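You operate a simulated robot arm through the tools that you are given. There is no shell and no other tool. Be economical: measure what you need, move in short steps, check, and stop when the job is done.

Carry out the task below with a simulated robot arm. There is one attempt and no reset: what you move stays moved.

TASK
Wipe the refractometer's prism dry with the pad from the bench drawer and shut the flap.
Fine: pad back in the drawer, drawer shut. Set down upright: wiping pad. Where these are worked on the way, their far stop is far enough and under half their travel is too little: bench drawer.

The check looks at the end state, three seconds after you hand in, the way a careful person would. Anything else that was tipped, shoved, dropped, spilled or broken makes it a failure.

THE ROBOT
A 6-joint arm with a fingered hand, fixed in place. Base frame: the origin is at the foot of the arm, x ahead of it, y to its left, z up. Lengths are in cm, angles in rad, forces in N, time in s.
With the tool pointing down near the work surface it reaches from about 16 to 90 cm from the base axis. Its first joint turns from -2.897 to 2.897 rad. Payload 5 kg.
Tool frame: the origin (TCP) lies between the finger pads and is the grasp point; the fingertips stand 3.7 cm ahead of it; z points along the fingers, y is the line along which they close. Largest opening 12.4 cm; the body of the gripper starts 4.3 cm behind the TCP. The gripper is a hand of 3 fingers: y runs from the thumb to the fingers, the wrist lies at [-2.1, -12.5, -21.5] in the tool frame, and closing takes about 1.5 s.
Orientation is that of the tool frame in the base frame, as a unit quaternion [w, x, y, z]. With the fingers straight down and the wrist toward the robot, the tool's x, y and z point along [0, 1, 0], [1, 0, 0] and [0, 0, -1] of the base frame.

THE INTERFACE
- The arm moves only by the tool jog_arm. Its argument "motion" is a list of rows, each a list of 6 numbers: the shift along the tool's x, y, z in cm, then the turn, a rotation vector about the tool's x, y, z in rad. In form: [[dx, dy, dz, rx, ry, rz], ...]. A call has 1 to 20 rows; each row shifts and turns the commanded pose from where the row before left it, along the tool's axes as they then stand. "fingers" is the gripper command, from -1 (fully open) to 1 (shut), values between in proportion, set as the call begins (left out, the last holds). A row lasts 0.2 s, in which the tool goes at most 5 cm and 0.15 rad; a call with a longer step from one row to the next is refused whole, and so is a gripper value outside its range. A pose out of reach is approached as far as the arm can. The call stops where the force on the tool passes 40 N (or 10 N more than at its start, if that is more) or the arm is blocked; 0.2 s more then pass. The fingers move at their own pace (about 7.2 cm/s each) and stop on an object; they squeeze with about 25 N. The grip force told is the motor's: it shows also when the fingers shut on nothing. Time passes only in rows, and 0.2 s behind the last, so rows that do not move let the fingers close. The reply holds the time, the measured pose of the TCP, the force on the tool along the base axes, the opening and the grip force, in the units named above and with some noise, with the torque about the TCP (base axes, N m) and any sound that the robot's microphone picked up.
- Cameras (640 x 400 px; columns grow to the right, rows downward): "scene" is fixed at [39.85, 65.14, 140.97]; the picture's right is [-0.95, -0.32, 0.00], its down [-0.12, 0.37, -0.92] and it looks along [0.29, -0.87, -0.39] (base axes); focal length 310 px, centre (320, 200). "wrist" rides on the gripper at [7.2, -10.4, -15.4] in the tool frame; the picture's right is [-0.83, 0.26, -0.49], its down [-0.51, -0.72, 0.47] and it looks along [-0.23, 0.64, 0.73] (tool axes); focal length 243 px, centre (320, 200). There is no depth. A picture from a camera that has moved, and an enlarged one, comes with that camera's place and axes in the base frame and with its lens.
- get_image(camera): a new picture of that camera. No time passes.
- set_fingers(index, middle, thumb_bend, thumb_turn): sets how far each is bent, from 0 (flat) to 100 (curled in); at 30 the hand is open as for a grip, at 70 the pads meet at the TCP. One left out holds its place. A second passes; each finger stops where it meets its share of the squeeze, and holds until it gets a number again. A gripper value or a shape takes the hand back. It gives what a move gives, with no picture; readings hold the bend of each and the force on the fingers (four entries, about 0 where the hand has none), thumb and palm. thumb_turn goes from beside the hand (0) to across from the fingers (100), as for a grip.
- grasp_type(shape): the hand has 3 fingers and takes this shape, open, in about a second: jaw (thumb against the fingers, like two jaws); tri (thumb and two fingers); tip (a fingertip pinch); poke (one finger out to press); point (the index stretched); flat (the hand flat); cup (the hand cupped); fist (a fist). The gripper value then closes the fingers along that shape, each until it touches; the sizes above hold for jaw. It gives what a move gives, with no picture.
- inspect(camera, box): a new picture of the part [left, top, right, bottom] of that camera's present view, enlarged. No time passes.
- finish_job(): hands the job in; it is judged then, once.

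Go step by step. Nothing tells you positions but the pictures and the camera data: compare them with the known pose of the tool, close in by small moves and look again before you grip or let go. The budget is 120 turns and 64 pictures, counting those below and the enlarged ones. Unless the task says otherwise, let go and move clear before handing in, and close with one line.

The tools are called after "Emit:" as name(argument=value, ...) on one line, values as JSON. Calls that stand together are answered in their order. jog_arm: Moves the arm, as the interface text tells. Its arguments: {"type":"object","properties":{"motion":{"type":"array"},"fingers":{"type":"number"}},"required":["motion"]} The other tools are called the same way: grasp_type (shape) gives the hand a shape; set_fingers (index, middle, thumb_bend, thumb_turn) moves the fingers one by one; get_image (camera) takes a picture; inspect (camera, box) takes an enlarged picture of a part of a camera's view; finish_job () hands the job in.

At the start:

```text
t: 0.0
tcp_pos: [70.34, -24.15, 114.73]
ee_rot: [0.001, 0.708, 0.706, 0.0]
ft_force: [0.2, -0.2, 0.4]
moment: [0.04, 0.01, -0.01]
gripper_width: 12.37
finger_force: 0.0
shape: jaw
bend: [30.0, 30.0, 30.0, 98.0]
finger forces: [0.1, 0.0, 0.1, 0.0, 0.1, 0.0]
```

scene: 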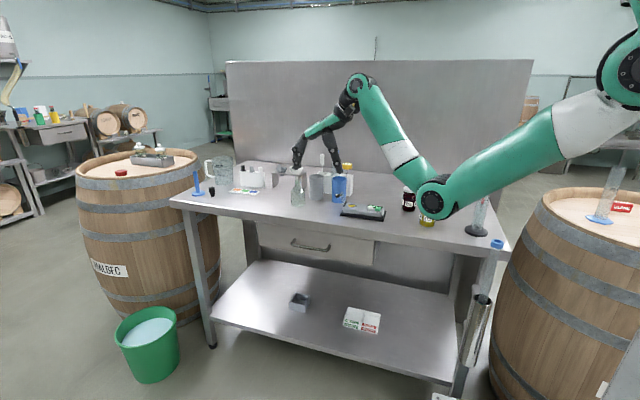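
wrist: 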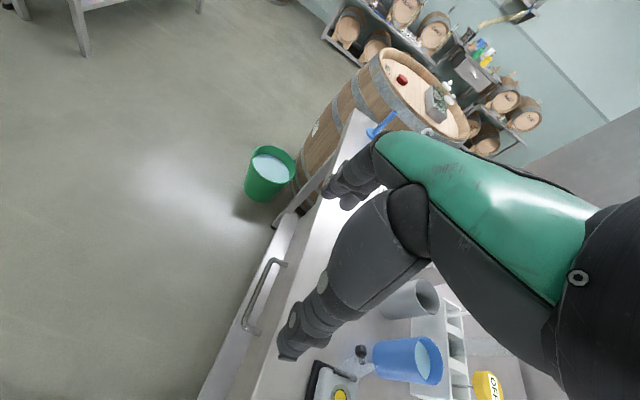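

I see a bench with a drawer at its front (facing +y) and a black device that may be the refractometer. I'll look closer.

Emit:
inspect(camera="scene", box=[280, 150, 440, 250])

Emit:
inspect(camera="scene", box=[180, 140, 340, 240])

Emit:
inspect(camera="scene", box=[230, 210, 390, 310])

```text
4.00 times, centred on (360, 200) of scene
camera zoom: at [39.85, 65.14, 140.97], right [-0.95, -0.32, 0.0], down [-0.12, 0.37, -0.92], along [0.29, -0.87, -0.39], focal length 1239 px, centre (160, 200)
```

zoom: 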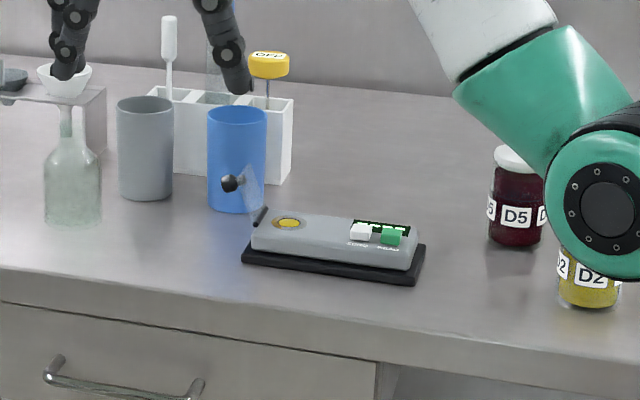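

```text
4.00 times, centred on (260, 190) of scene
camera zoom: at [39.85, 65.14, 140.97], right [-0.95, -0.32, 0.0], down [-0.12, 0.37, -0.92], along [0.29, -0.87, -0.39], focal length 1239 px, centre (560, 240)
```

zoom: 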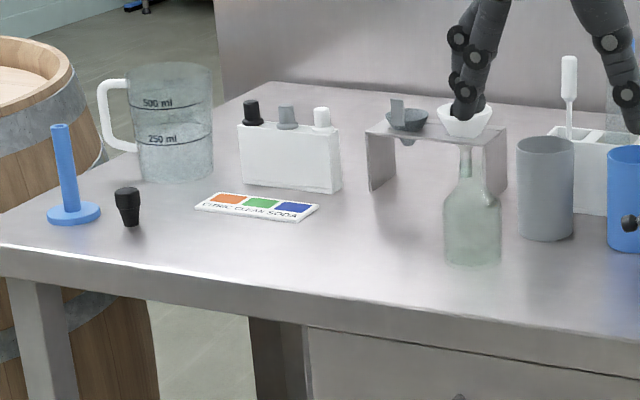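

```text
4.00 times, centred on (310, 260) of scene
camera zoom: at [39.85, 65.14, 140.97], right [-0.95, -0.32, 0.0], down [-0.12, 0.37, -0.92], along [0.29, -0.87, -0.39], focal length 1239 px, centre (360, -40)
```

zoom: 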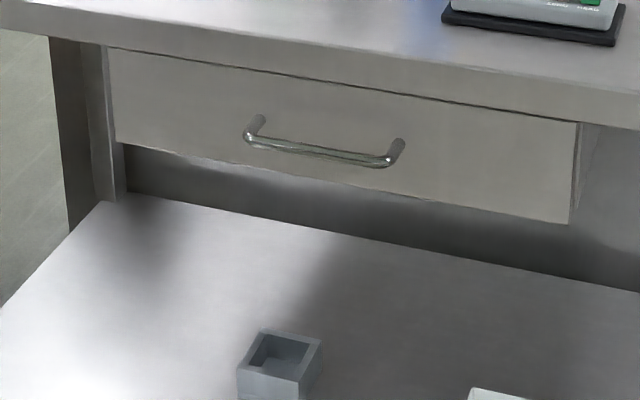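

The drawer front faces +y, with its bar handle around x 73–91, y −47, z 67. The refractometer is at about x 52–72, y −63 to −70, with its flap standing open at the +x end. I'll turn the hand 90° so it faces the bench and look again.

Emit:
jog_arm(motion=[[0, 0, 0, 0, 0, 0.15], [0, 0, 0, 0, 0, 0.15], [0, 0, 0, 0, 0, 0.15], [0, 0, 0, 0, 0, 0.15], [0, 0, 0, 0, 0, 0.15], [0, 0, 0, 0, 0, 0.15], [0, 0, 0, 0, 0, 0.15], [0, 0, 0, 0, 0, 0.15], [0, 0, 0, 0, 0, 0.15], [0, 0, 0, 0, 0, 0.15], [0, 0, 0, 0, 0, 0.07]])

Emit:
get_image(camera="wrist")

```text
t: 2.4
tcp_pos: [71.39, -24.72, 113.8]
ee_rot: [0.001, 1.0, 0.0, 0.002]
ft_force: [0.2, -0.7, -0.2]
moment: [-0.02, 0.04, 0.04]
gripper_width: 12.39
finger_force: 0.1
shape: jaw
bend: [30.0, 30.0, 30.0, 98.0]
finger forces: [0.1, 0.0, 0.0, 0.0, 0.0, 0.0]
out of reach, approached as far as the arm can: row 10, 11
```

```text
58 pictures are left
camera wrist: at [78.72, -14.33, 129.25], right [-0.83, -0.26, 0.49], down [-0.51, 0.72, -0.47], along [-0.23, -0.64, -0.73], focal length 243 px, centre (320, 200)
```

wrist: 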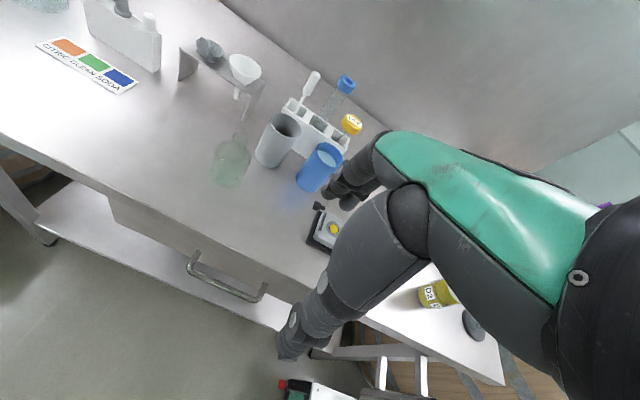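

Triangulating from both views puts the bench top at about z 88. The handle bar runs x 68–82.5 at y −29, z 79.5, and the prism is near (62.6, −42, 92.5). I'll enlarge the view of the handle and instrument to check.

Emit:
inspect(camera="wrist", box=[140, 200, 300, 300])

Emit:
inspect(camera="wrist", box=[270, 180, 366, 240])

Emit:
get_image(camera="scene")

```text
4.00 times, centred on (220, 250) of wrist
camera zoom: at [78.72, -14.33, 129.25], right [-0.83, -0.26, 0.49], down [-0.51, 0.72, -0.47], along [-0.23, -0.64, -0.73], focal length 970 px, centre (720, 0)
```

zoom: 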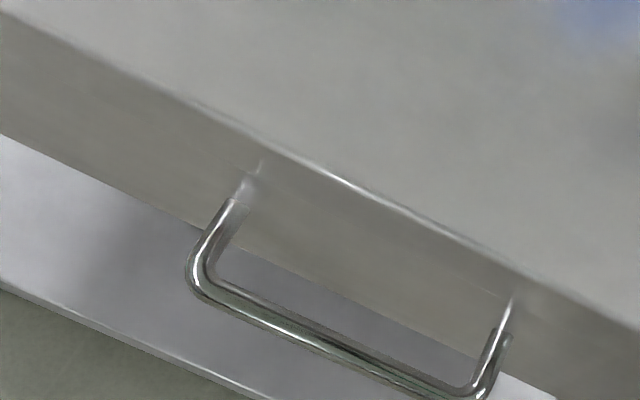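

```text
6.67 times, centred on (318, 210) of wrist
camera zoom: at [78.72, -14.33, 129.25], right [-0.83, -0.26, 0.49], down [-0.51, 0.72, -0.47], along [-0.23, -0.64, -0.73], focal length 1618 px, centre (333, 133)
```

zoom: 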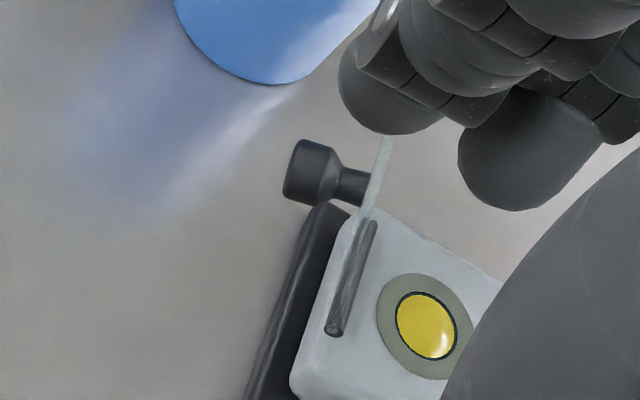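

```text
55 pictures are left
```

scene: 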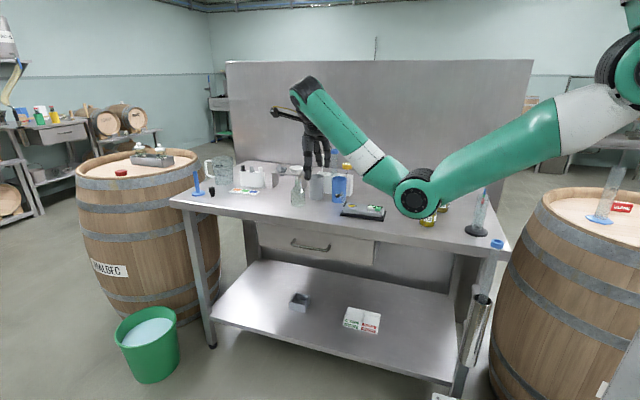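

The bar stands about 3 cm off the drawer face, which is at y ≈ −31 and flush with the bench edge. I'll come down in front of the bench with the fingers partly closed and the hand tilted toward the drawer.

Emit:
jog_arm(motion=[[0.8, -1, 3.5, 0, 0, 0], [0.8, -1, 3.5, 0, 0, 0], [0.8, -1, 3.5, 0, 0, 0], [0.8, -1, 3.5, 0, 0, 0], [0.8, -1, 3.5, 0, 0, 0], [0.7, -1, 3.5, 0, 0, 0], [0, 0, 0, -0.15, 0, 0], [0, 0, 0, -0.15, 0, 0], [0, 0, 0, -0.15, 0, 0], [0, 0, 0, 0, 0, 0]], fingers=0.27)

Emit:
get_image(camera="wrist")

Emit:
get_image(camera="scene")

```text
t: 4.6
tcp_pos: [76.03, -18.68, 92.96]
ee_rot: [0.224, 0.975, 0.0, 0.001]
ft_force: [-0.4, -0.3, 0.1]
moment: [0.03, -0.01, 0.01]
gripper_width: 4.57
finger_force: 0.1
shape: jaw
bend: [74.0, 51.0, 73.0, 100.0]
finger forces: [0.0, 0.1, 0.0, 0.1, 0.0, 0.1]
```

```text
54 pictures are left
camera wrist: at [83.44, -2.75, 102.3], right [-0.83, -0.02, 0.56], down [-0.51, 0.44, -0.74], along [-0.23, -0.9, -0.38], focal length 243 px, centre (320, 200)
```

wrist: 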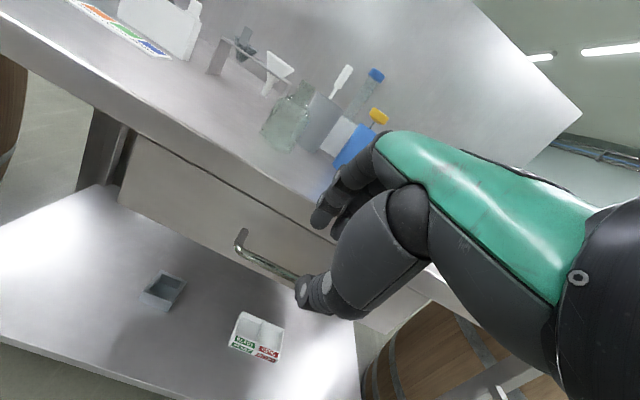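

```text
53 pictures are left
```

scene: 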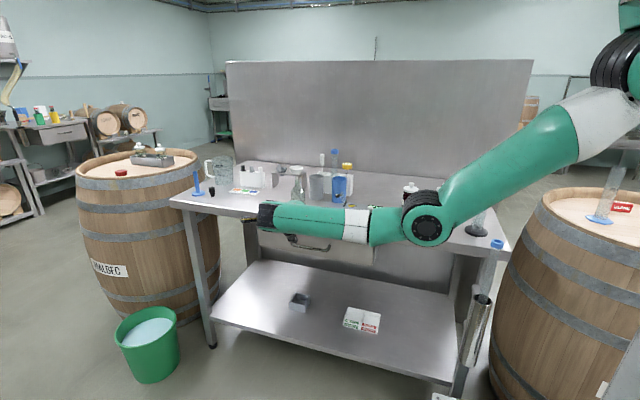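

The hand is in front of the bench above the handle. I'll lower along the finger axis most of the way and check.

Emit:
jog_arm(motion=[[-1, 1, 0, 0, 0, 0], [0, 0, 3, 0, 0, 0], [0, 0, 3, 0, 0, 0], [0, 0, 2, 0, 0, 0], [0, 0, 0, 0, 0, 0]])

Emit:
get_image(camera="wrist")

Emit:
inspect(camera="scene", box=[230, 180, 390, 280])

```text
t: 5.8
tcp_pos: [75.23, -23.2, 86.11]
ee_rot: [0.223, 0.975, 0.001, 0.001]
ft_force: [-0.4, 0.2, -0.4]
moment: [-0.02, -0.03, 0.0]
gripper_width: 4.57
finger_force: 0.0
shape: jaw
bend: [74.0, 51.0, 73.0, 100.0]
finger forces: [0.1, 0.0, 0.1, 0.0, 0.0, 0.0]
```

```text
52 pictures are left
camera wrist: at [82.48, -7.12, 95.51], right [-0.83, -0.02, 0.56], down [-0.51, 0.44, -0.74], along [-0.23, -0.9, -0.38], focal length 243 px, centre (320, 200)
```

wrist: 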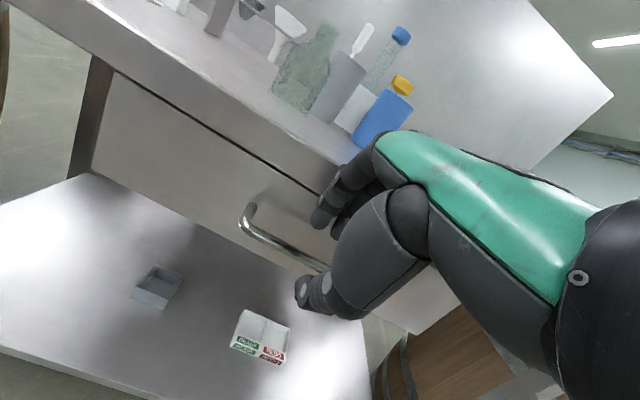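

```text
4.00 times, centred on (310, 230) of scene
camera zoom: at [39.85, 65.14, 140.97], right [-0.95, -0.32, 0.0], down [-0.12, 0.37, -0.92], along [0.29, -0.87, -0.39], focal length 1239 px, centre (360, 80)
```

zoom: 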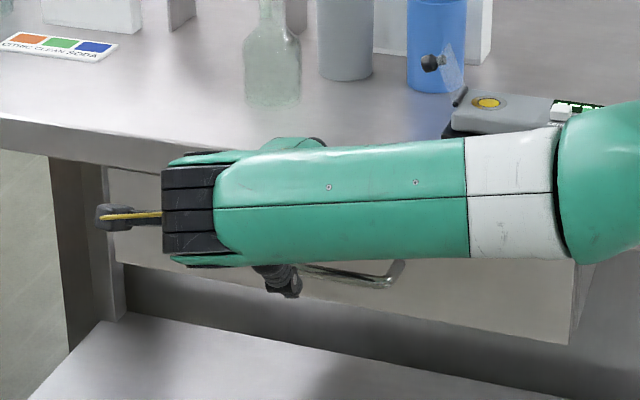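

The bar lies between the thumb (outside) and the fingers (bench side). I'll continue in.

Emit:
jog_arm(motion=[[0, 0, 2, 0, 0, 0], [0, 0, 2, 0, 0, 0], [0, 0, 1, 0, 0, 0], [0, 0, 0, 0, 0, 0]])

Emit:
inspect(camera="wrist", box=[200, 150, 400, 350])

```text
t: 6.5
tcp_pos: [75.11, -24.27, 82.75]
ee_rot: [0.223, 0.975, 0.006, 0.005]
ft_force: [-0.2, 13.9, 1.9]
moment: [-0.6, 0.02, -0.21]
gripper_width: 4.38
finger_force: 0.1
shape: jaw
bend: [74.0, 54.0, 73.0, 100.0]
finger forces: [0.0, 16.4, 0.0, 0.1, 0.0, 0.1]
out of reach, approached as far as the arm can: row 2, 3
stopped in row 3: the force on the tool passed its limit (the readings are from after the stop); the commanded pose is now the measured one
```

```text
2.00 times, centred on (300, 250) of wrist
camera zoom: at [82.25, -8.06, 92.17], right [-0.83, -0.03, 0.55], down [-0.51, 0.44, -0.74], along [-0.22, -0.9, -0.38], focal length 485 px, centre (360, 100)
```

zoom: 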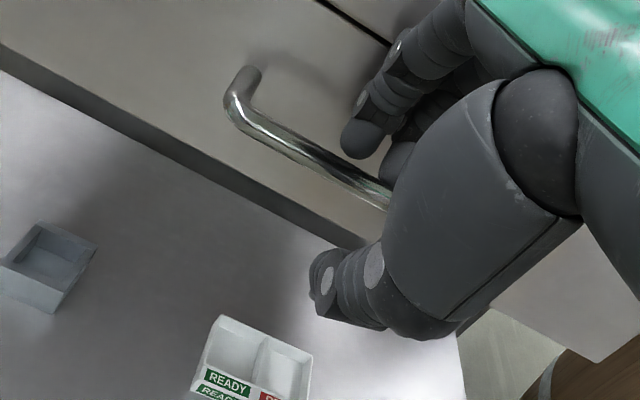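

The middle finger reached further out than the index and touched the drawer face. I'll back off 1.5 cm outward and even out the fingers.

Emit:
jog_arm(motion=[[0, -1.0, -0.5, 0, 0, 0], [0, 0, 0, 0, 0, 0]])

Emit:
set_fingers(index=62, middle=62, thumb_bend=30)

Emit:
inspect(camera="wrist", box=[200, 150, 400, 350])

```text
t: 7.1
tcp_pos: [75.03, -23.28, 82.95]
ee_rot: [0.224, 0.974, 0.004, 0.004]
ft_force: [-0.4, -2.1, 0.0]
moment: [-0.06, 0.01, -0.01]
gripper_width: 4.61
finger_force: 0.1
shape: jaw
bend: [74.0, 50.0, 73.0, 100.0]
finger forces: [0.9, 0.9, 0.1, 0.0, 0.0, 0.0]
```

```text
t: 8.1
tcp_pos: [74.88, -23.16, 82.69]
ee_rot: [0.221, 0.975, 0.005, 0.002]
ft_force: [-0.3, 0.1, 0.7]
moment: [0.04, 0.0, -0.02]
gripper_width: 7.95
finger_force: 0.0
shape: fingers
bend: [62.0, 62.0, 30.0, 100.0]
finger forces: [0.1, 0.0, 0.0, 0.0, 0.1, 0.0]
```

```text
2.00 times, centred on (300, 250) of wrist
camera zoom: at [82.04, -7.13, 92.03], right [-0.83, -0.03, 0.56], down [-0.51, 0.44, -0.74], along [-0.22, -0.9, -0.38], focal length 485 px, centre (360, 100)
```

zoom: 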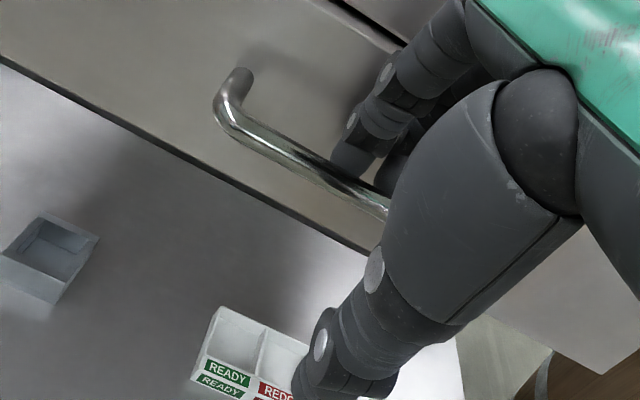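

The fingertips are now just behind the bar. I'll go 1.5 cm deeper, then pull gently outward.

Emit:
jog_arm(motion=[[0, -0.3, 0.7, 0, 0, 0], [0, -0.3, 0.7, 0, 0, 0], [0, 0, 0, 0, 0, 0]])

Emit:
inspect(camera="wrist", box=[200, 150, 400, 350])

```text
t: 8.9
tcp_pos: [74.26, -23.21, 81.83]
ee_rot: [0.224, 0.975, 0.005, 0.004]
ft_force: [1.0, -1.0, 0.2]
moment: [0.02, 0.0, 0.04]
gripper_width: 7.93
finger_force: 0.0
shape: fingers
bend: [62.0, 62.0, 30.0, 100.0]
finger forces: [0.1, 0.1, 0.1, 0.0, 0.0, 0.0]
out of reach, approached as far as the arm can: row 1, 2
```

```text
2.00 times, centred on (300, 250) of wrist
camera zoom: at [81.41, -7.11, 91.15], right [-0.83, -0.03, 0.55], down [-0.51, 0.44, -0.74], along [-0.22, -0.9, -0.38], focal length 485 px, centre (360, 100)
```

zoom: 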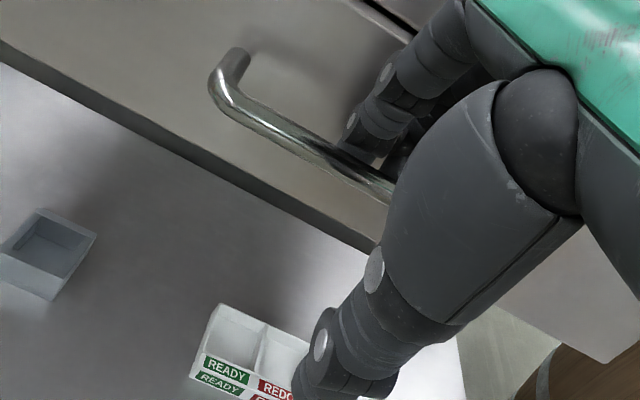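

The fingers are hooked behind the bar. I'm near the reach limit here, so I'll pull outward and slide slightly toward the robot.

Emit:
jog_arm(motion=[[-0.5, -0.9, -0.43, 0, 0, 0], [-0.5, -0.9, -0.43, 0, 0, 0], [-0.5, -0.9, -0.43, 0, 0, 0], [0, -0.9, -0.43, 0, 0, 0], [0, -0.9, -0.43, 0, 0, 0], [0, -0.9, -0.43, 0, 0, 0], [0, 0, 0, 0, 0, 0]])

Emit:
get_image(camera="wrist")

```text
t: 10.5
tcp_pos: [72.84, -17.17, 81.66]
ee_rot: [0.223, 0.975, 0.004, 0.003]
ft_force: [0.0, -1.6, 0.1]
moment: [0.0, 0.0, 0.0]
gripper_width: 8.11
finger_force: 0.4
shape: fingers
bend: [61.0, 62.0, 30.0, 100.0]
finger forces: [1.2, 0.1, 0.0, 0.1, 0.0, 0.0]
```

```text
47 pictures are left
camera wrist: at [79.93, -1.05, 91.08], right [-0.83, -0.03, 0.55], down [-0.51, 0.44, -0.74], along [-0.22, -0.9, -0.38], focal length 243 px, centre (320, 200)
```

wrist: 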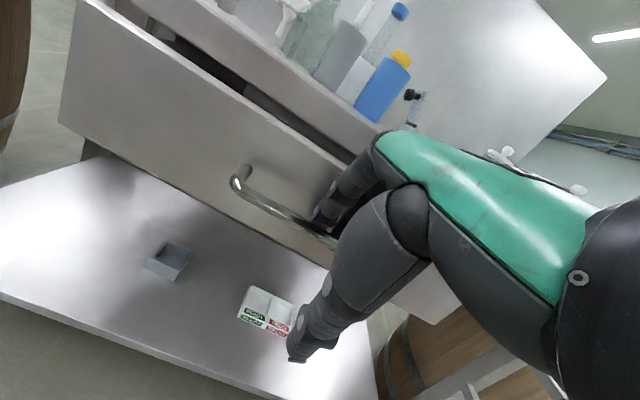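

The drawer is coming out with little force. I'll keep pulling.

Emit:
jog_arm(motion=[[0, -0.9, -0.43, 0, 0, 0], [0, -0.9, -0.43, 0, 0, 0], [0, -0.9, -0.43, 0, 0, 0], [0, -0.9, -0.43, 0, 0, 0], [0, -0.9, -0.43, 0, 0, 0], [0, -0.9, -0.43, 0, 0, 0], [0, -0.9, -0.43, 0, 0, 0], [0, -0.9, -0.43, 0, 0, 0], [0, -0.9, -0.43, 0, 0, 0], [0, -0.9, -0.43, 0, 0, 0], [0, -0.9, -0.43, 0, 0, 0], [0, -0.9, -0.43, 0, 0, 0], [0, 0, 0, 0, 0, 0]])

Emit:
get_image(camera="scene")

```text
t: 13.3
tcp_pos: [72.53, -5.25, 81.69]
ee_rot: [0.224, 0.975, 0.004, 0.003]
ft_force: [1.4, -0.5, 0.3]
moment: [0.0, 0.01, 0.01]
gripper_width: 8.07
finger_force: 0.9
shape: fingers
bend: [61.0, 62.0, 30.0, 100.0]
finger forces: [1.0, 0.0, 0.0, 0.0, 0.0, 0.1]
```

```text
46 pictures are left
```

scene: 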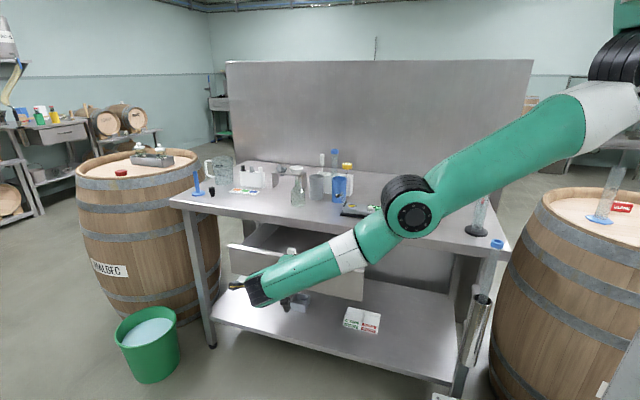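

The drawer is about 17 cm out. I'll keep going to find the stop.

Emit:
jog_arm(motion=[[0, -0.9, -0.43, 0, 0, 0], [0, -0.9, -0.43, 0, 0, 0], [0, -0.9, -0.43, 0, 0, 0], [0, -0.9, -0.43, 0, 0, 0], [0, -0.9, -0.43, 0, 0, 0], [0, -0.9, -0.43, 0, 0, 0], [0, -0.9, -0.43, 0, 0, 0], [0, -0.9, -0.43, 0, 0, 0]])

Emit:
get_image(camera="wrist")

```text
t: 15.1
tcp_pos: [70.79, 2.44, 82.48]
ee_rot: [0.223, 0.975, 0.006, 0.005]
ft_force: [8.0, -1.1, -2.1]
moment: [0.09, -0.21, 0.29]
gripper_width: 8.05
finger_force: 4.2
shape: fingers
bend: [61.0, 62.0, 30.0, 100.0]
finger forces: [0.4, 8.0, 0.0, 0.1, 0.1, 0.0]
out of reach, approached as far as the arm can: row 1, 3, 4, 6, 8
```

```text
45 pictures are left
camera wrist: at [78.03, 18.46, 91.95], right [-0.83, -0.03, 0.55], down [-0.51, 0.44, -0.74], along [-0.22, -0.9, -0.38], focal length 243 px, centre (320, 200)
```

wrist: 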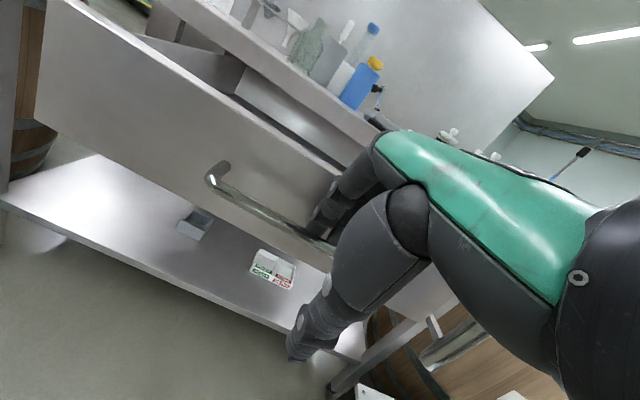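

The drawer is roughly 25 cm out, which should be plenty. I'll unhook upward and rise to look inside.

Emit:
jog_arm(motion=[[0.3, 0.4, 0.2, 0, 0, 0], [0, 0.43, -0.9, 0, 0, 0], [0, 0.43, -0.9, 0, 0, 0], [0, 0.43, -0.9, 0, 0, 0], [0, 0.86, -1.8, 0, 0, 0], [0, 1.3, -2.7, 0, 0, 0], [0, 1.3, -2.7, 0, 0, 0], [0, 1.3, -2.7, 0, 0, 0], [0, 1.3, -2.7, 0, 0, 0], [0, 1.3, -2.7, 0, 0, 0], [0, 1.3, -2.7, 0, 0, 0], [0, 1.3, -2.7, 0, 0, 0]])

Emit:
get_image(camera="wrist")

Emit:
get_image(camera="scene")

```text
t: 17.7
tcp_pos: [80.29, 5.67, 103.49]
ee_rot: [0.224, 0.975, 0.004, 0.003]
ft_force: [0.7, 0.3, -0.1]
moment: [-0.04, -0.01, -0.01]
gripper_width: 7.96
finger_force: 0.0
shape: fingers
bend: [62.0, 62.0, 30.0, 100.0]
finger forces: [0.0, 0.0, 0.0, 0.0, 0.1, 0.0]
out of reach, approached as far as the arm can: row 3, 4, 5, 6, 7, 8, 9, 10, 11, 12
```

```text
44 pictures are left
camera wrist: at [87.5, 21.82, 112.97], right [-0.83, -0.03, 0.56], down [-0.51, 0.44, -0.74], along [-0.22, -0.9, -0.38], focal length 243 px, centre (320, 200)
```

wrist: 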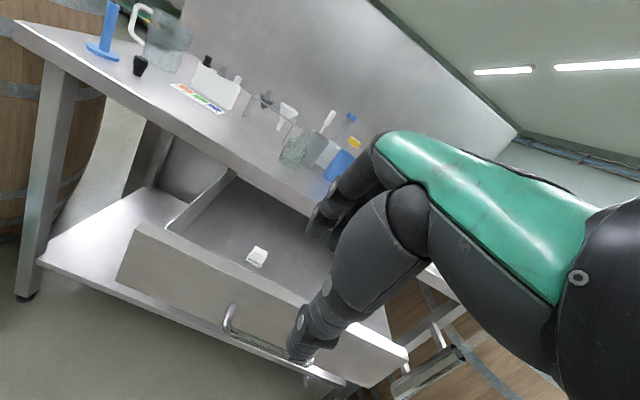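

```text
43 pictures are left
```

scene: 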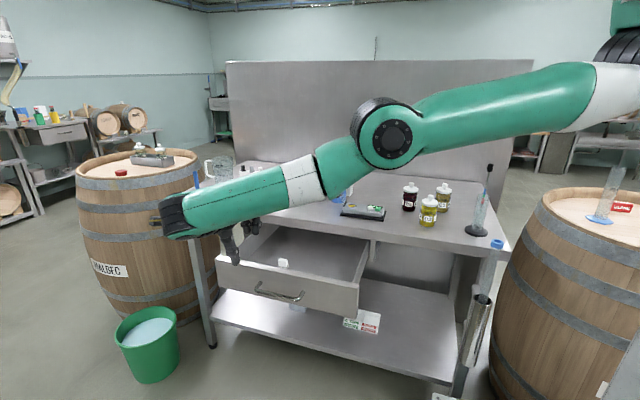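

The pad is a small white block in the drawer at about (81.4, −17.8, 78). I'll look at it closer.

Emit:
inspect(camera="scene", box=[250, 240, 314, 280])

Emit:
inspect(camera="wrist", box=[220, 230, 300, 280])

```text
10.00 times, centred on (282, 260) of scene
camera zoom: at [39.85, 65.14, 140.97], right [-0.95, -0.32, 0.0], down [-0.12, 0.37, -0.92], along [0.29, -0.87, -0.39], focal length 3096 px, centre (700, -400)
```

zoom: 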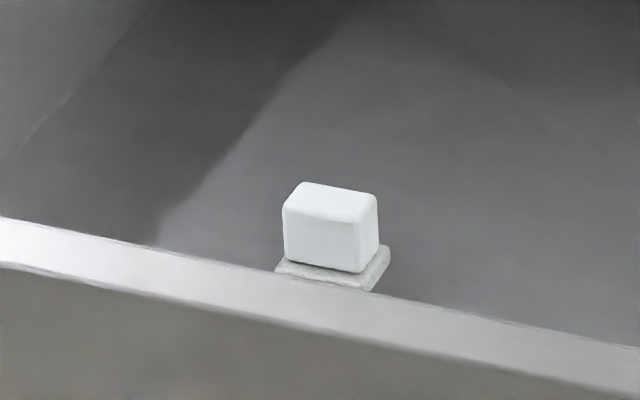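

```text
8.00 times, centred on (260, 255) of wrist
camera zoom: at [87.5, 21.82, 112.97], right [-0.83, -0.03, 0.56], down [-0.51, 0.44, -0.74], along [-0.22, -0.9, -0.38], focal length 1941 px, centre (800, -240)
```

zoom: 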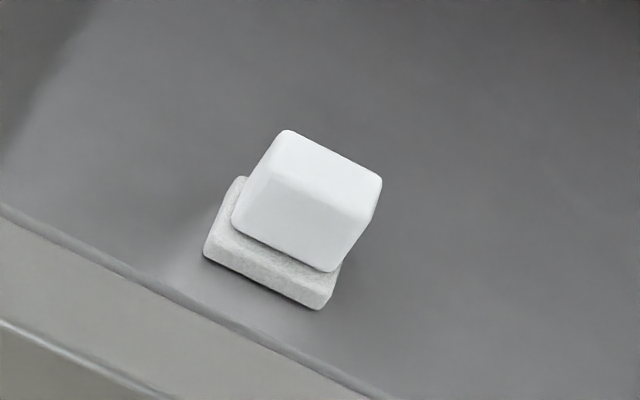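

The pad is a white block grip, about 3 cm wide and 2.4 cm high, on a felt base. I'll bring the tool vertical and move above it.

Emit:
jog_arm(motion=[[0, 0, 0, 0.15, 0, 0], [0, 0, 0, 0.15, 0, 0], [0, 0, 0, 0.15, 0, 0], [0, 4, 0, 0, 0, 0], [0, 4, 0, 0, 0, 0], [0, 4, 0, 0, 0, 0], [0, 4, 0, 0, 0, 0], [0, 4, 0, 0, 0, 0], [0, 3.5, 0, 0, 0, 0], [0, 0, 4, 0, 0, 0], [0, 0, 4, 0, 0, 0], [0, 0, 0, 0, 0, 0]], fingers=-0.2)

Emit:
get_image(camera="wrist")

Emit:
get_image(camera="scene")

```text
t: 20.3
tcp_pos: [84.59, -15.93, 94.45]
ee_rot: [0.002, 1.0, 0.005, 0.002]
ft_force: [-0.6, -0.1, 0.4]
moment: [0.01, 0.03, -0.02]
gripper_width: 7.49
finger_force: 0.1
shape: jaw
bend: [73.0, 41.0, 64.0, 100.0]
finger forces: [0.1, 0.1, 0.0, 0.0, 0.1, 0.0]
out of reach, approached as far as the arm can: row 1, 2, 3, 4, 5, 6, 8, 10, 11
```

```text
40 pictures are left
camera wrist: at [91.8, -5.45, 109.8], right [-0.83, -0.27, 0.49], down [-0.51, 0.72, -0.47], along [-0.22, -0.64, -0.73], focal length 243 px, centre (320, 200)
```

wrist: 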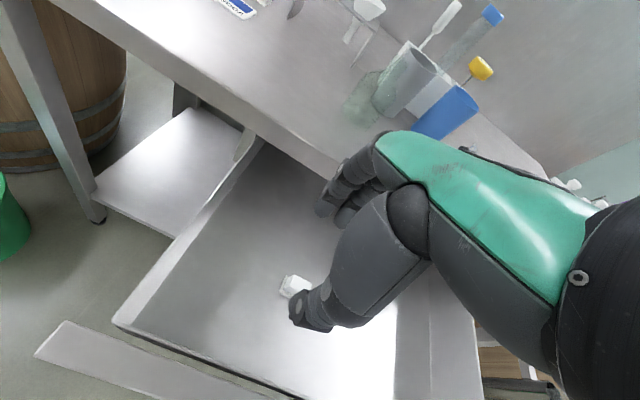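

```text
39 pictures are left
```

scene: 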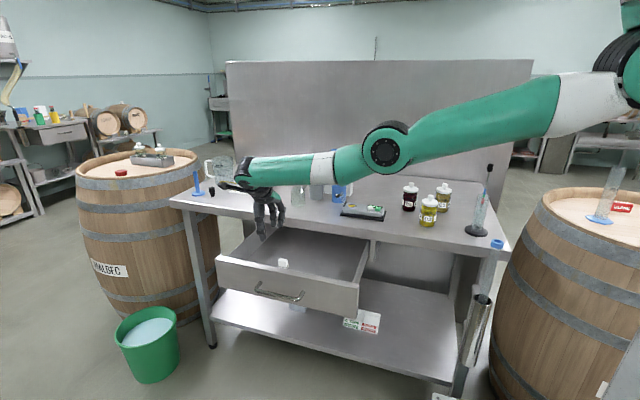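

I'm above and slightly beyond the pad. I'll set the fingers symmetrically and close in.

Emit:
set_fingers(index=45, middle=45, thumb_bend=45)

Emit:
jog_arm(motion=[[-1.5, 0.9, 2, 0, 0, 0], [-1.5, 0.9, 2, 0, 0, 0], [0, 0, 2, 0, 0, 0], [0, 0, 1, 0, 0, 0], [0, 0, 0, 0, 0, 0]])

Emit:
get_image(camera="wrist")

Emit:
inspect(camera="scene", box=[220, 180, 348, 280])

```text
t: 21.3
tcp_pos: [84.65, -15.9, 94.23]
ee_rot: [0.001, 1.0, 0.005, 0.003]
ft_force: [0.5, -0.3, 0.3]
moment: [0.0, -0.02, -0.03]
gripper_width: 8.25
finger_force: 0.1
shape: fingers
bend: [45.0, 45.0, 45.0, 100.0]
finger forces: [0.0, 0.0, 0.1, 0.0, 0.0, 0.0]
```

```text
t: 22.5
tcp_pos: [81.63, -17.8, 87.49]
ee_rot: [0.0, 1.0, 0.005, 0.003]
ft_force: [-0.1, -0.3, -0.4]
moment: [0.03, 0.02, 0.01]
gripper_width: 8.24
finger_force: 0.1
shape: fingers
bend: [45.0, 45.0, 45.0, 100.0]
finger forces: [0.0, 0.0, 0.0, 0.0, 0.0, 0.1]
```

```text
38 pictures are left
camera wrist: at [88.85, -7.3, 102.97], right [-0.83, -0.27, 0.49], down [-0.51, 0.72, -0.47], along [-0.22, -0.64, -0.73], focal length 243 px, centre (320, 200)
```

wrist: 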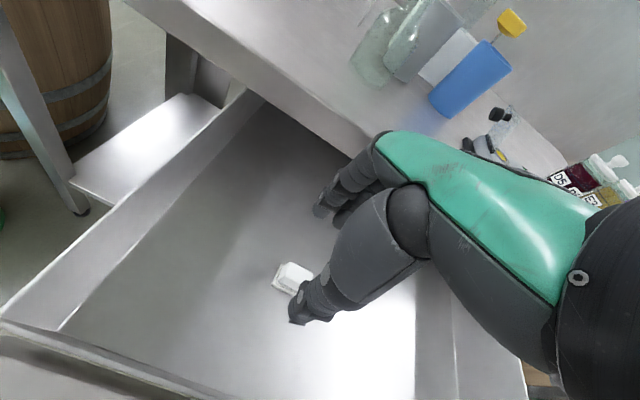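

```text
4.00 times, centred on (284, 230) of scene
camera zoom: at [39.85, 65.14, 140.97], right [-0.95, -0.32, 0.0], down [-0.12, 0.37, -0.92], along [0.29, -0.87, -0.39], focal length 1239 px, centre (464, 80)
```

zoom: 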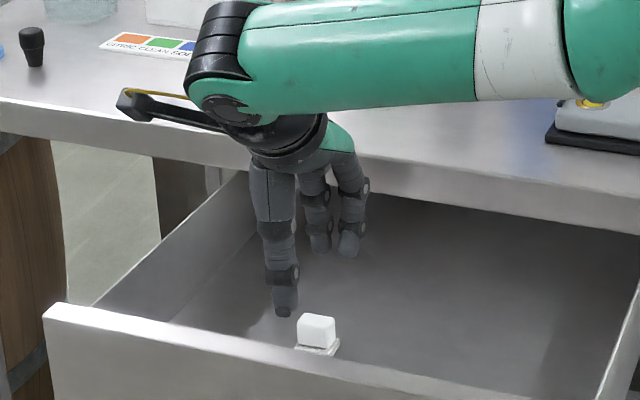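

Alignment is good: the pad block is centred at about (81.3, −17.6) under the tool. I'll descend to TCP z ≈ 82.

Emit:
jog_arm(motion=[[-0.3, -0.2, 2, 0, 0, 0], [0, 0, 2, 0, 0, 0], [0, 0, 1.5, 0, 0, 0], [0, 0, 0, 0, 0, 0]])

Emit:
inspect(camera="wrist", box=[240, 180, 400, 340])

Emit:
inspect(camera="scene", box=[250, 200, 330, 280])

```text
t: 23.5
tcp_pos: [79.8, -17.04, 83.38]
ee_rot: [0.0, 1.0, 0.005, 0.002]
ft_force: [0.4, -1.7, 0.0]
moment: [-0.02, -0.03, 0.04]
gripper_width: 8.26
finger_force: 0.0
shape: fingers
bend: [45.0, 45.0, 45.0, 100.0]
finger forces: [0.0, 0.0, 0.1, 0.0, 0.0, 0.1]
out of reach, approached as far as the arm can: row 2, 3
```

```text
2.50 times, centred on (320, 260) of wrist
camera zoom: at [87.11, -6.65, 98.8], right [-0.83, -0.27, 0.49], down [-0.51, 0.72, -0.47], along [-0.22, -0.64, -0.73], focal length 606 px, centre (320, 50)
```

zoom: 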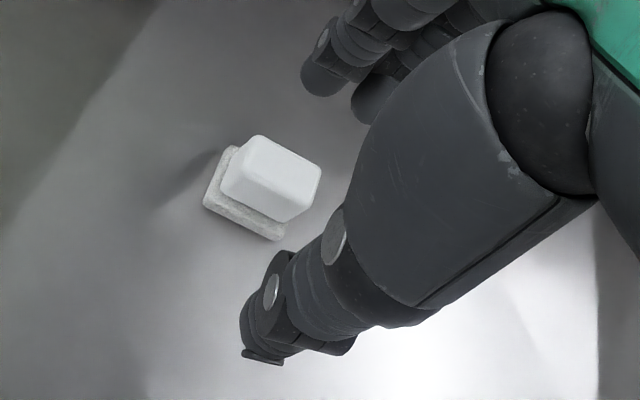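

```text
5.00 times, centred on (290, 240) of scene
camera zoom: at [39.85, 65.14, 140.97], right [-0.95, -0.32, 0.0], down [-0.12, 0.37, -0.92], along [0.29, -0.87, -0.39], focal length 1548 px, centre (470, 0)
```

zoom: 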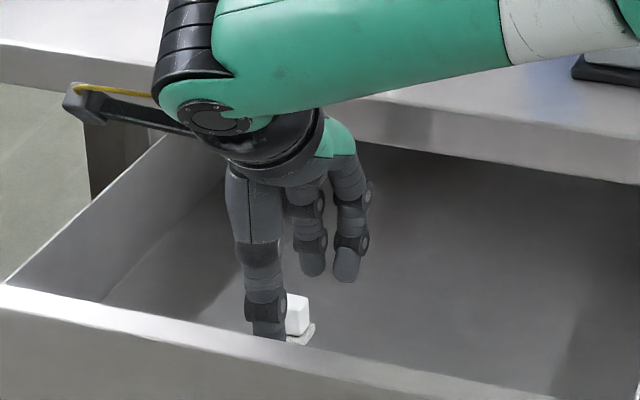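

This orientation runs out of reach at the pad. I'll rise, turn the hand so the wrist is toward the robot, and grip the block across x.

Emit:
jog_arm(motion=[[0, 0, -3, 0, 0, 0], [0, 0, -3, 0, 0, 0], [0, 0, -2, 0, 0, 0], [0, 0, 0, 0, 0, -0.15], [0, 0, 0, 0, 0, -0.15], [0, 0, 0, 0, 0, -0.15], [0, 0, 0, 0, 0, -0.15], [0, 0, 0, 0, 0, -0.15], [0, 0, 0, 0, 0, -0.15], [0, 0, 0, 0, 0, -0.15], [0, 0, 0, 0, 0, -0.15], [0, 0, 0, 0, 0, -0.15], [0, 0, 0, 0, 0, -0.15], [0, 0, 0, 0, 0, -0.07], [0, 0, 0, 0, 0, 0]])

Emit:
get_image(camera="wrist")

```text
t: 26.7
tcp_pos: [79.93, -17.18, 91.22]
ee_rot: [0.003, 0.704, 0.71, 0.002]
ft_force: [-0.1, -0.3, -1.1]
moment: [-0.01, -0.01, 0.02]
gripper_width: 8.28
finger_force: 0.1
shape: fingers
bend: [45.0, 45.0, 45.0, 100.0]
finger forces: [0.1, 0.0, 0.0, 0.0, 0.0, 0.1]
```

```text
34 pictures are left
camera wrist: at [69.4, -10.16, 106.65], right [0.27, -0.83, 0.49], down [-0.71, -0.51, -0.47], along [0.65, -0.23, -0.73], focal length 243 px, centre (320, 200)
```

wrist: 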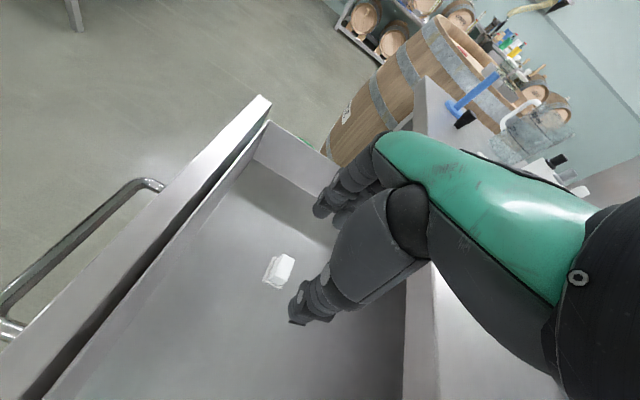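

The pad block is at about (81.5, −17.5). I'll align over it, descend, and look.

Emit:
jog_arm(motion=[[-0.3, 1.55, 2, 0, 0, 0], [0, 0, 2.5, 0, 0, 0], [0, 0, 2, 0, 0, 0], [0, 0, 0, 0, 0, 0]])

Emit:
inspect(camera="wrist", box=[240, 180, 400, 340])

Emit:
inspect(camera="scene", box=[240, 200, 320, 280])

```text
t: 27.7
tcp_pos: [81.28, -17.45, 84.71]
ee_rot: [0.003, 0.705, 0.709, 0.002]
ft_force: [-0.9, -0.5, 0.0]
moment: [0.02, 0.01, 0.0]
gripper_width: 8.24
finger_force: 0.2
shape: fingers
bend: [45.0, 45.0, 45.0, 100.0]
finger forces: [0.0, 0.0, 0.0, 0.1, 0.0, 0.0]
```

```text
2.50 times, centred on (320, 260) of wrist
camera zoom: at [70.84, -10.38, 100.16], right [0.27, -0.83, 0.49], down [-0.71, -0.51, -0.47], along [0.65, -0.23, -0.73], focal length 606 px, centre (320, 50)
```

zoom: 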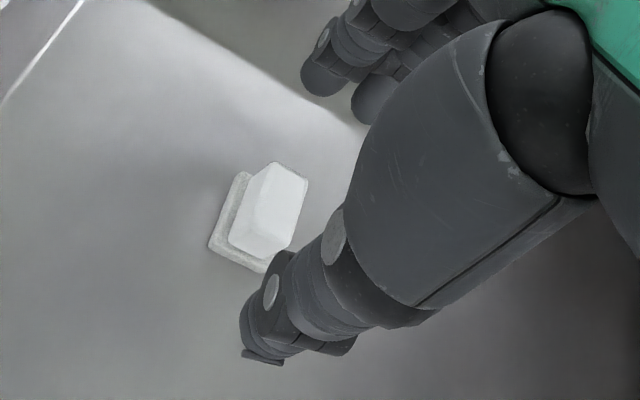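

```text
5.00 times, centred on (280, 240) of scene
camera zoom: at [39.85, 65.14, 140.97], right [-0.95, -0.32, 0.0], down [-0.12, 0.37, -0.92], along [0.29, -0.87, -0.39], focal length 1548 px, centre (520, 0)
```

zoom: 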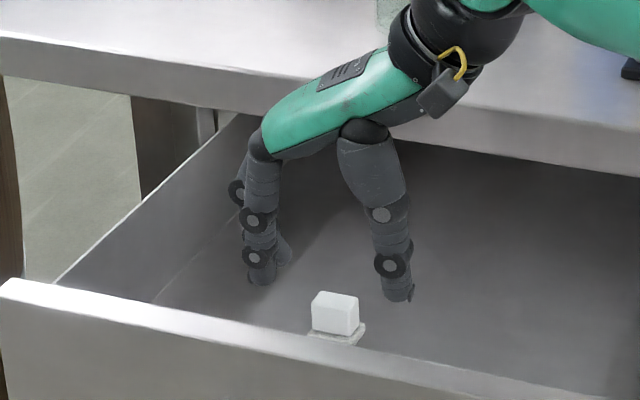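

The fingers straddle the block well. I'll descend 3.2 cm more.

Emit:
jog_arm(motion=[[0, 0.4, 1.5, 0, 0, 0], [0, 0, 1, 0, 0, 0], [0, 0, 0.7, 0, 0, 0], [0, 0, 0, 0, 0, 0]])

Emit:
inspect(camera="scene", box=[240, 220, 320, 280])

```text
t: 28.7
tcp_pos: [81.7, -17.5, 81.61]
ee_rot: [0.002, 0.704, 0.71, 0.001]
ft_force: [-0.5, 0.0, -0.3]
moment: [0.06, 0.0, 0.03]
gripper_width: 8.27
finger_force: 0.0
shape: fingers
bend: [45.0, 45.0, 45.0, 100.0]
finger forces: [0.1, 0.0, 0.0, 0.0, 0.1, 0.1]
```

```text
6.67 times, centred on (280, 250) of scene
camera zoom: at [39.85, 65.14, 140.97], right [-0.95, -0.32, 0.0], down [-0.12, 0.37, -0.92], along [0.29, -0.87, -0.39], focal length 2064 px, centre (587, -133)
```

zoom: 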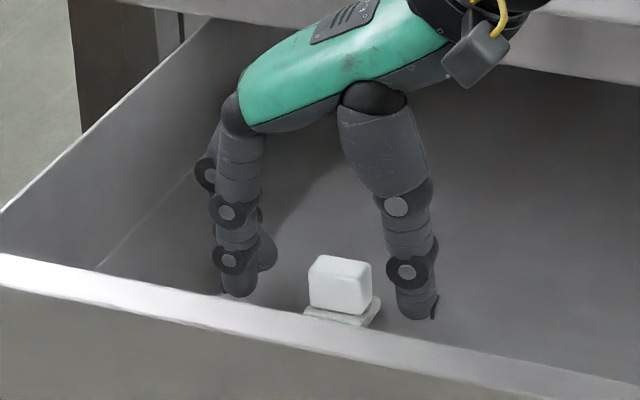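

Fingertips are about 1 cm off the drawer floor and straddle the block. Closing now.

Emit:
set_fingers(index=75, middle=75, thumb_bend=75)

Emit:
inspect(camera="scene", box=[240, 220, 320, 280])

Emit:
inspect(camera="wrist", box=[240, 180, 400, 340])

```text
t: 29.7
tcp_pos: [81.58, -17.44, 81.63]
ee_rot: [0.002, 0.704, 0.71, 0.0]
ft_force: [0.3, 0.1, 0.0]
moment: [-0.01, 0.03, 0.0]
gripper_width: 2.96
finger_force: 13.4
shape: fingers
bend: [58.0, 75.0, 68.0, 100.0]
finger forces: [13.0, 0.0, 0.1, 0.1, 13.0, 0.0]
```

```text
6.67 times, centred on (280, 250) of scene
camera zoom: at [39.85, 65.14, 140.97], right [-0.95, -0.32, 0.0], down [-0.12, 0.37, -0.92], along [0.29, -0.87, -0.39], focal length 2064 px, centre (587, -133)
```

zoom: 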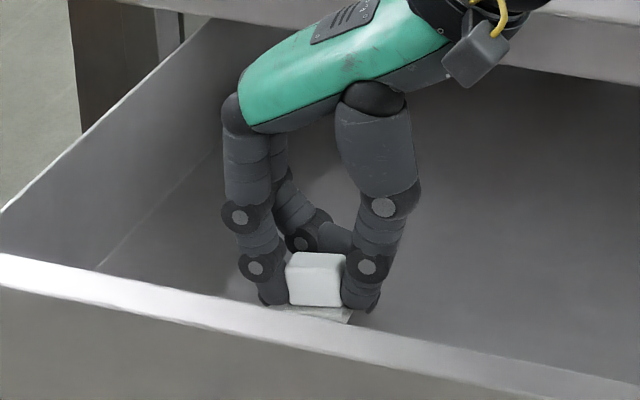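

```text
2.50 times, centred on (320, 260) of wrist
camera zoom: at [71.26, -10.34, 97.03], right [0.27, -0.83, 0.49], down [-0.71, -0.51, -0.47], along [0.65, -0.23, -0.73], focal length 606 px, centre (320, 50)
```

zoom: 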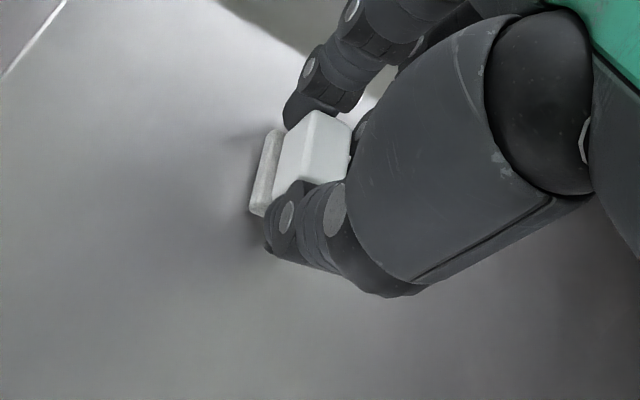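

The index finger and thumb pinch the block at 13 N; the middle finger curled behind it. Lifting slowly.

Emit:
jog_arm(motion=[[0, 0, -1, 0, 0, 0], [0, 0, -2, 0, 0, 0], [0, 0, -3, 0, 0, 0], [0, 0, -4, 0, 0, 0], [0, 0, -4, 0, 0, 0], [0, 0, -4, 0, 0, 0], [0, 0, -3, 0, 0, 0], [0, 0, 0, 0, 0, 0]])

Emit:
inspect(camera="scene", box=[240, 140, 400, 240])

Emit:
get_image(camera="wrist")

```text
t: 31.5
tcp_pos: [81.54, -17.52, 102.74]
ee_rot: [0.002, 0.703, 0.711, 0.002]
ft_force: [-0.3, 0.6, -0.8]
moment: [-0.01, -0.02, 0.01]
gripper_width: 2.98
finger_force: 13.4
shape: fingers
bend: [58.0, 75.0, 68.0, 100.0]
finger forces: [13.0, 0.1, 0.0, 0.1, 13.0, 0.0]
```

```text
4.00 times, centred on (320, 190) of scene
camera zoom: at [39.85, 65.14, 140.97], right [-0.95, -0.32, 0.0], down [-0.12, 0.37, -0.92], along [0.29, -0.87, -0.39], focal length 1239 px, centre (320, 240)
```

zoom: 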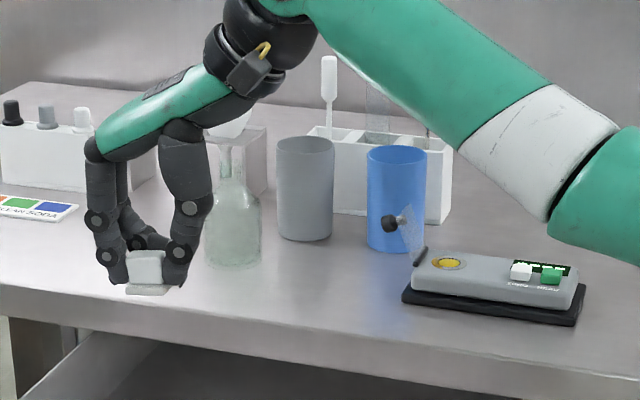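

```text
27 pictures are left
camera wrist: at [71.1, -10.38, 118.16], right [0.27, -0.83, 0.49], down [-0.71, -0.51, -0.47], along [0.65, -0.23, -0.73], focal length 243 px, centre (320, 200)
```

wrist: 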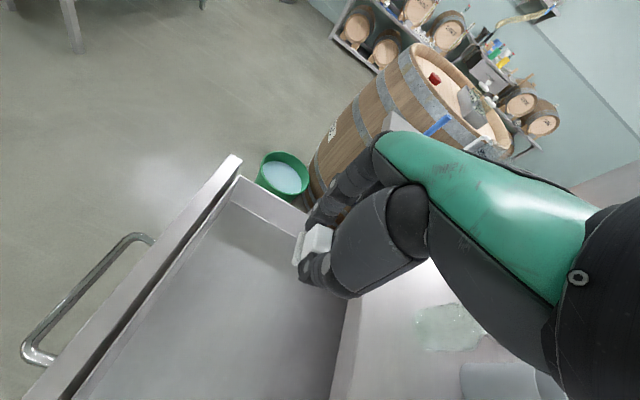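

The pad is held level with its underside about 4.7 cm below the TCP. The prism centre is at (62.4, −41.8, 92.5) and the flap hinge at x ≈ 65. I'll move up and toward the instrument, turning the hand to face the bench so the fingers stay on the ±y sides.

Emit:
jog_arm(motion=[[0, 0, -2.5, 0, 0, 0], [0, 0, -2.5, 0, 0, 0], [-2.5, -3, 0, 0, 0, 0], [-2.5, -3, 0, 0, 0, 0], [-2.5, -3, 0, 0, 0, 0], [-2.5, -3, 0, 0, 0, 0], [0, 0, 0, 0, 0, 0.15], [0, 0, 0, 0, 0, 0.15], [0, 0, 0, 0, 0, 0.15], [0, 0, 0, 0, 0, 0.15], [0, 0, 0, 0, 0, 0.15], [0, 0, 0, 0, 0, 0.15], [0, 0, 0, 0, 0, 0.15], [0, 0, 0, 0, 0, 0.15], [0, 0, 0, 0, 0, 0.15], [0, 0, 0, 0, 0, 0.15], [0, 0, 0, 0, 0, 0.08], [0, 0, 0, 0, 0, 0]])

Emit:
get_image(camera="wrist")

```text
t: 35.3
tcp_pos: [69.84, -27.73, 107.59]
ee_rot: [0.001, 1.0, -0.001, 0.002]
ft_force: [0.3, -1.2, 0.8]
moment: [-0.01, 0.0, 0.02]
gripper_width: 2.99
finger_force: 13.2
shape: fingers
bend: [58.0, 75.0, 68.0, 100.0]
finger forces: [13.0, 0.1, 0.0, 0.1, 13.1, 0.0]
```

```text
26 pictures are left
camera wrist: at [77.11, -17.25, 123.08], right [-0.83, -0.26, 0.49], down [-0.5, 0.72, -0.47], along [-0.23, -0.64, -0.73], focal length 243 px, centre (320, 200)
```

wrist: 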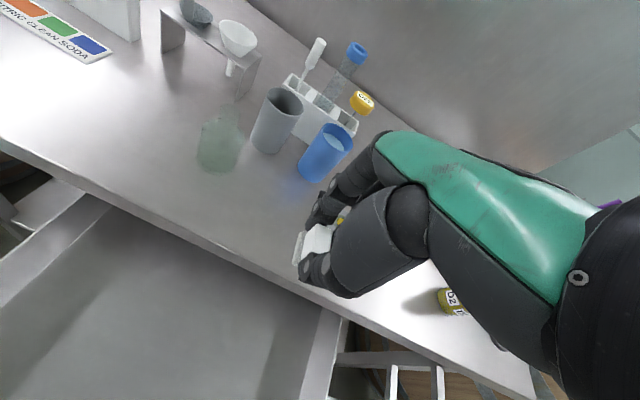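

Now I'll move over the prism at the same height.

Emit:
jog_arm(motion=[[-2, 3.5, 0, 0, 0, 0], [-2, 3.5, 0, 0, 0, 0], [-2, 3.5, 0, 0, 0, 0], [-2, 3.5, 0, 0, 0, 0], [0, 0, 2, 0, 0, 0], [0, 0, 0, 0, 0, 0]])

Emit:
inspect(camera="scene", box=[280, 130, 408, 230])

Emit:
inspect(camera="wrist", box=[240, 160, 400, 300])

```text
t: 36.7
tcp_pos: [61.84, -41.58, 105.66]
ee_rot: [0.001, 1.0, 0.0, 0.002]
ft_force: [0.5, 0.2, 0.1]
moment: [-0.02, -0.01, -0.02]
gripper_width: 2.96
finger_force: 13.2
shape: fingers
bend: [58.0, 75.0, 68.0, 100.0]
finger forces: [13.0, 0.0, 0.0, 0.0, 13.1, 0.0]
```

```text
4.00 times, centred on (344, 180) of scene
camera zoom: at [39.85, 65.14, 140.97], right [-0.95, -0.32, 0.0], down [-0.12, 0.37, -0.92], along [0.29, -0.87, -0.39], focal length 1239 px, centre (224, 280)
```

zoom: 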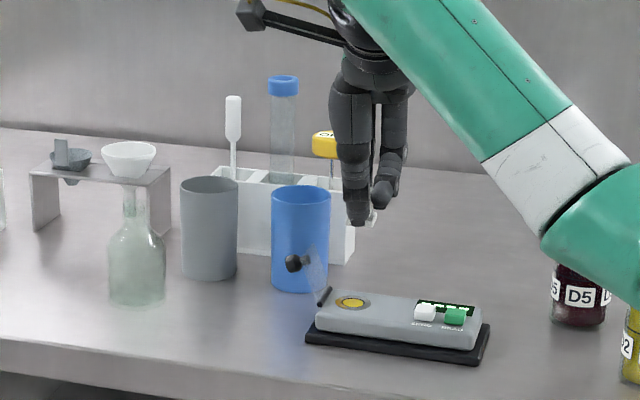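

```text
2.86 times, centred on (320, 230) of wrist
camera zoom: at [69.08, -31.2, 121.1], right [-0.83, -0.26, 0.49], down [-0.5, 0.72, -0.48], along [-0.23, -0.64, -0.73], focal length 693 px, centre (320, 114)
```

zoom: 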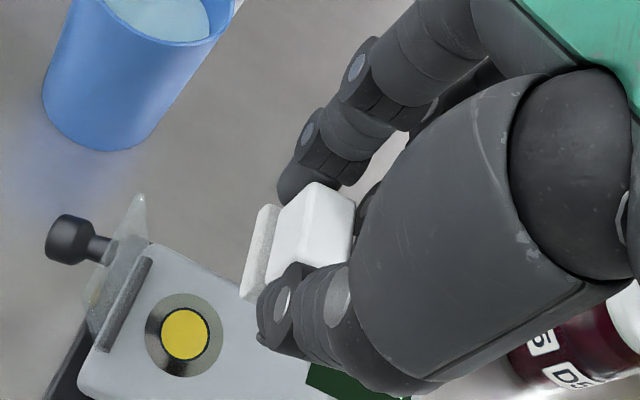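

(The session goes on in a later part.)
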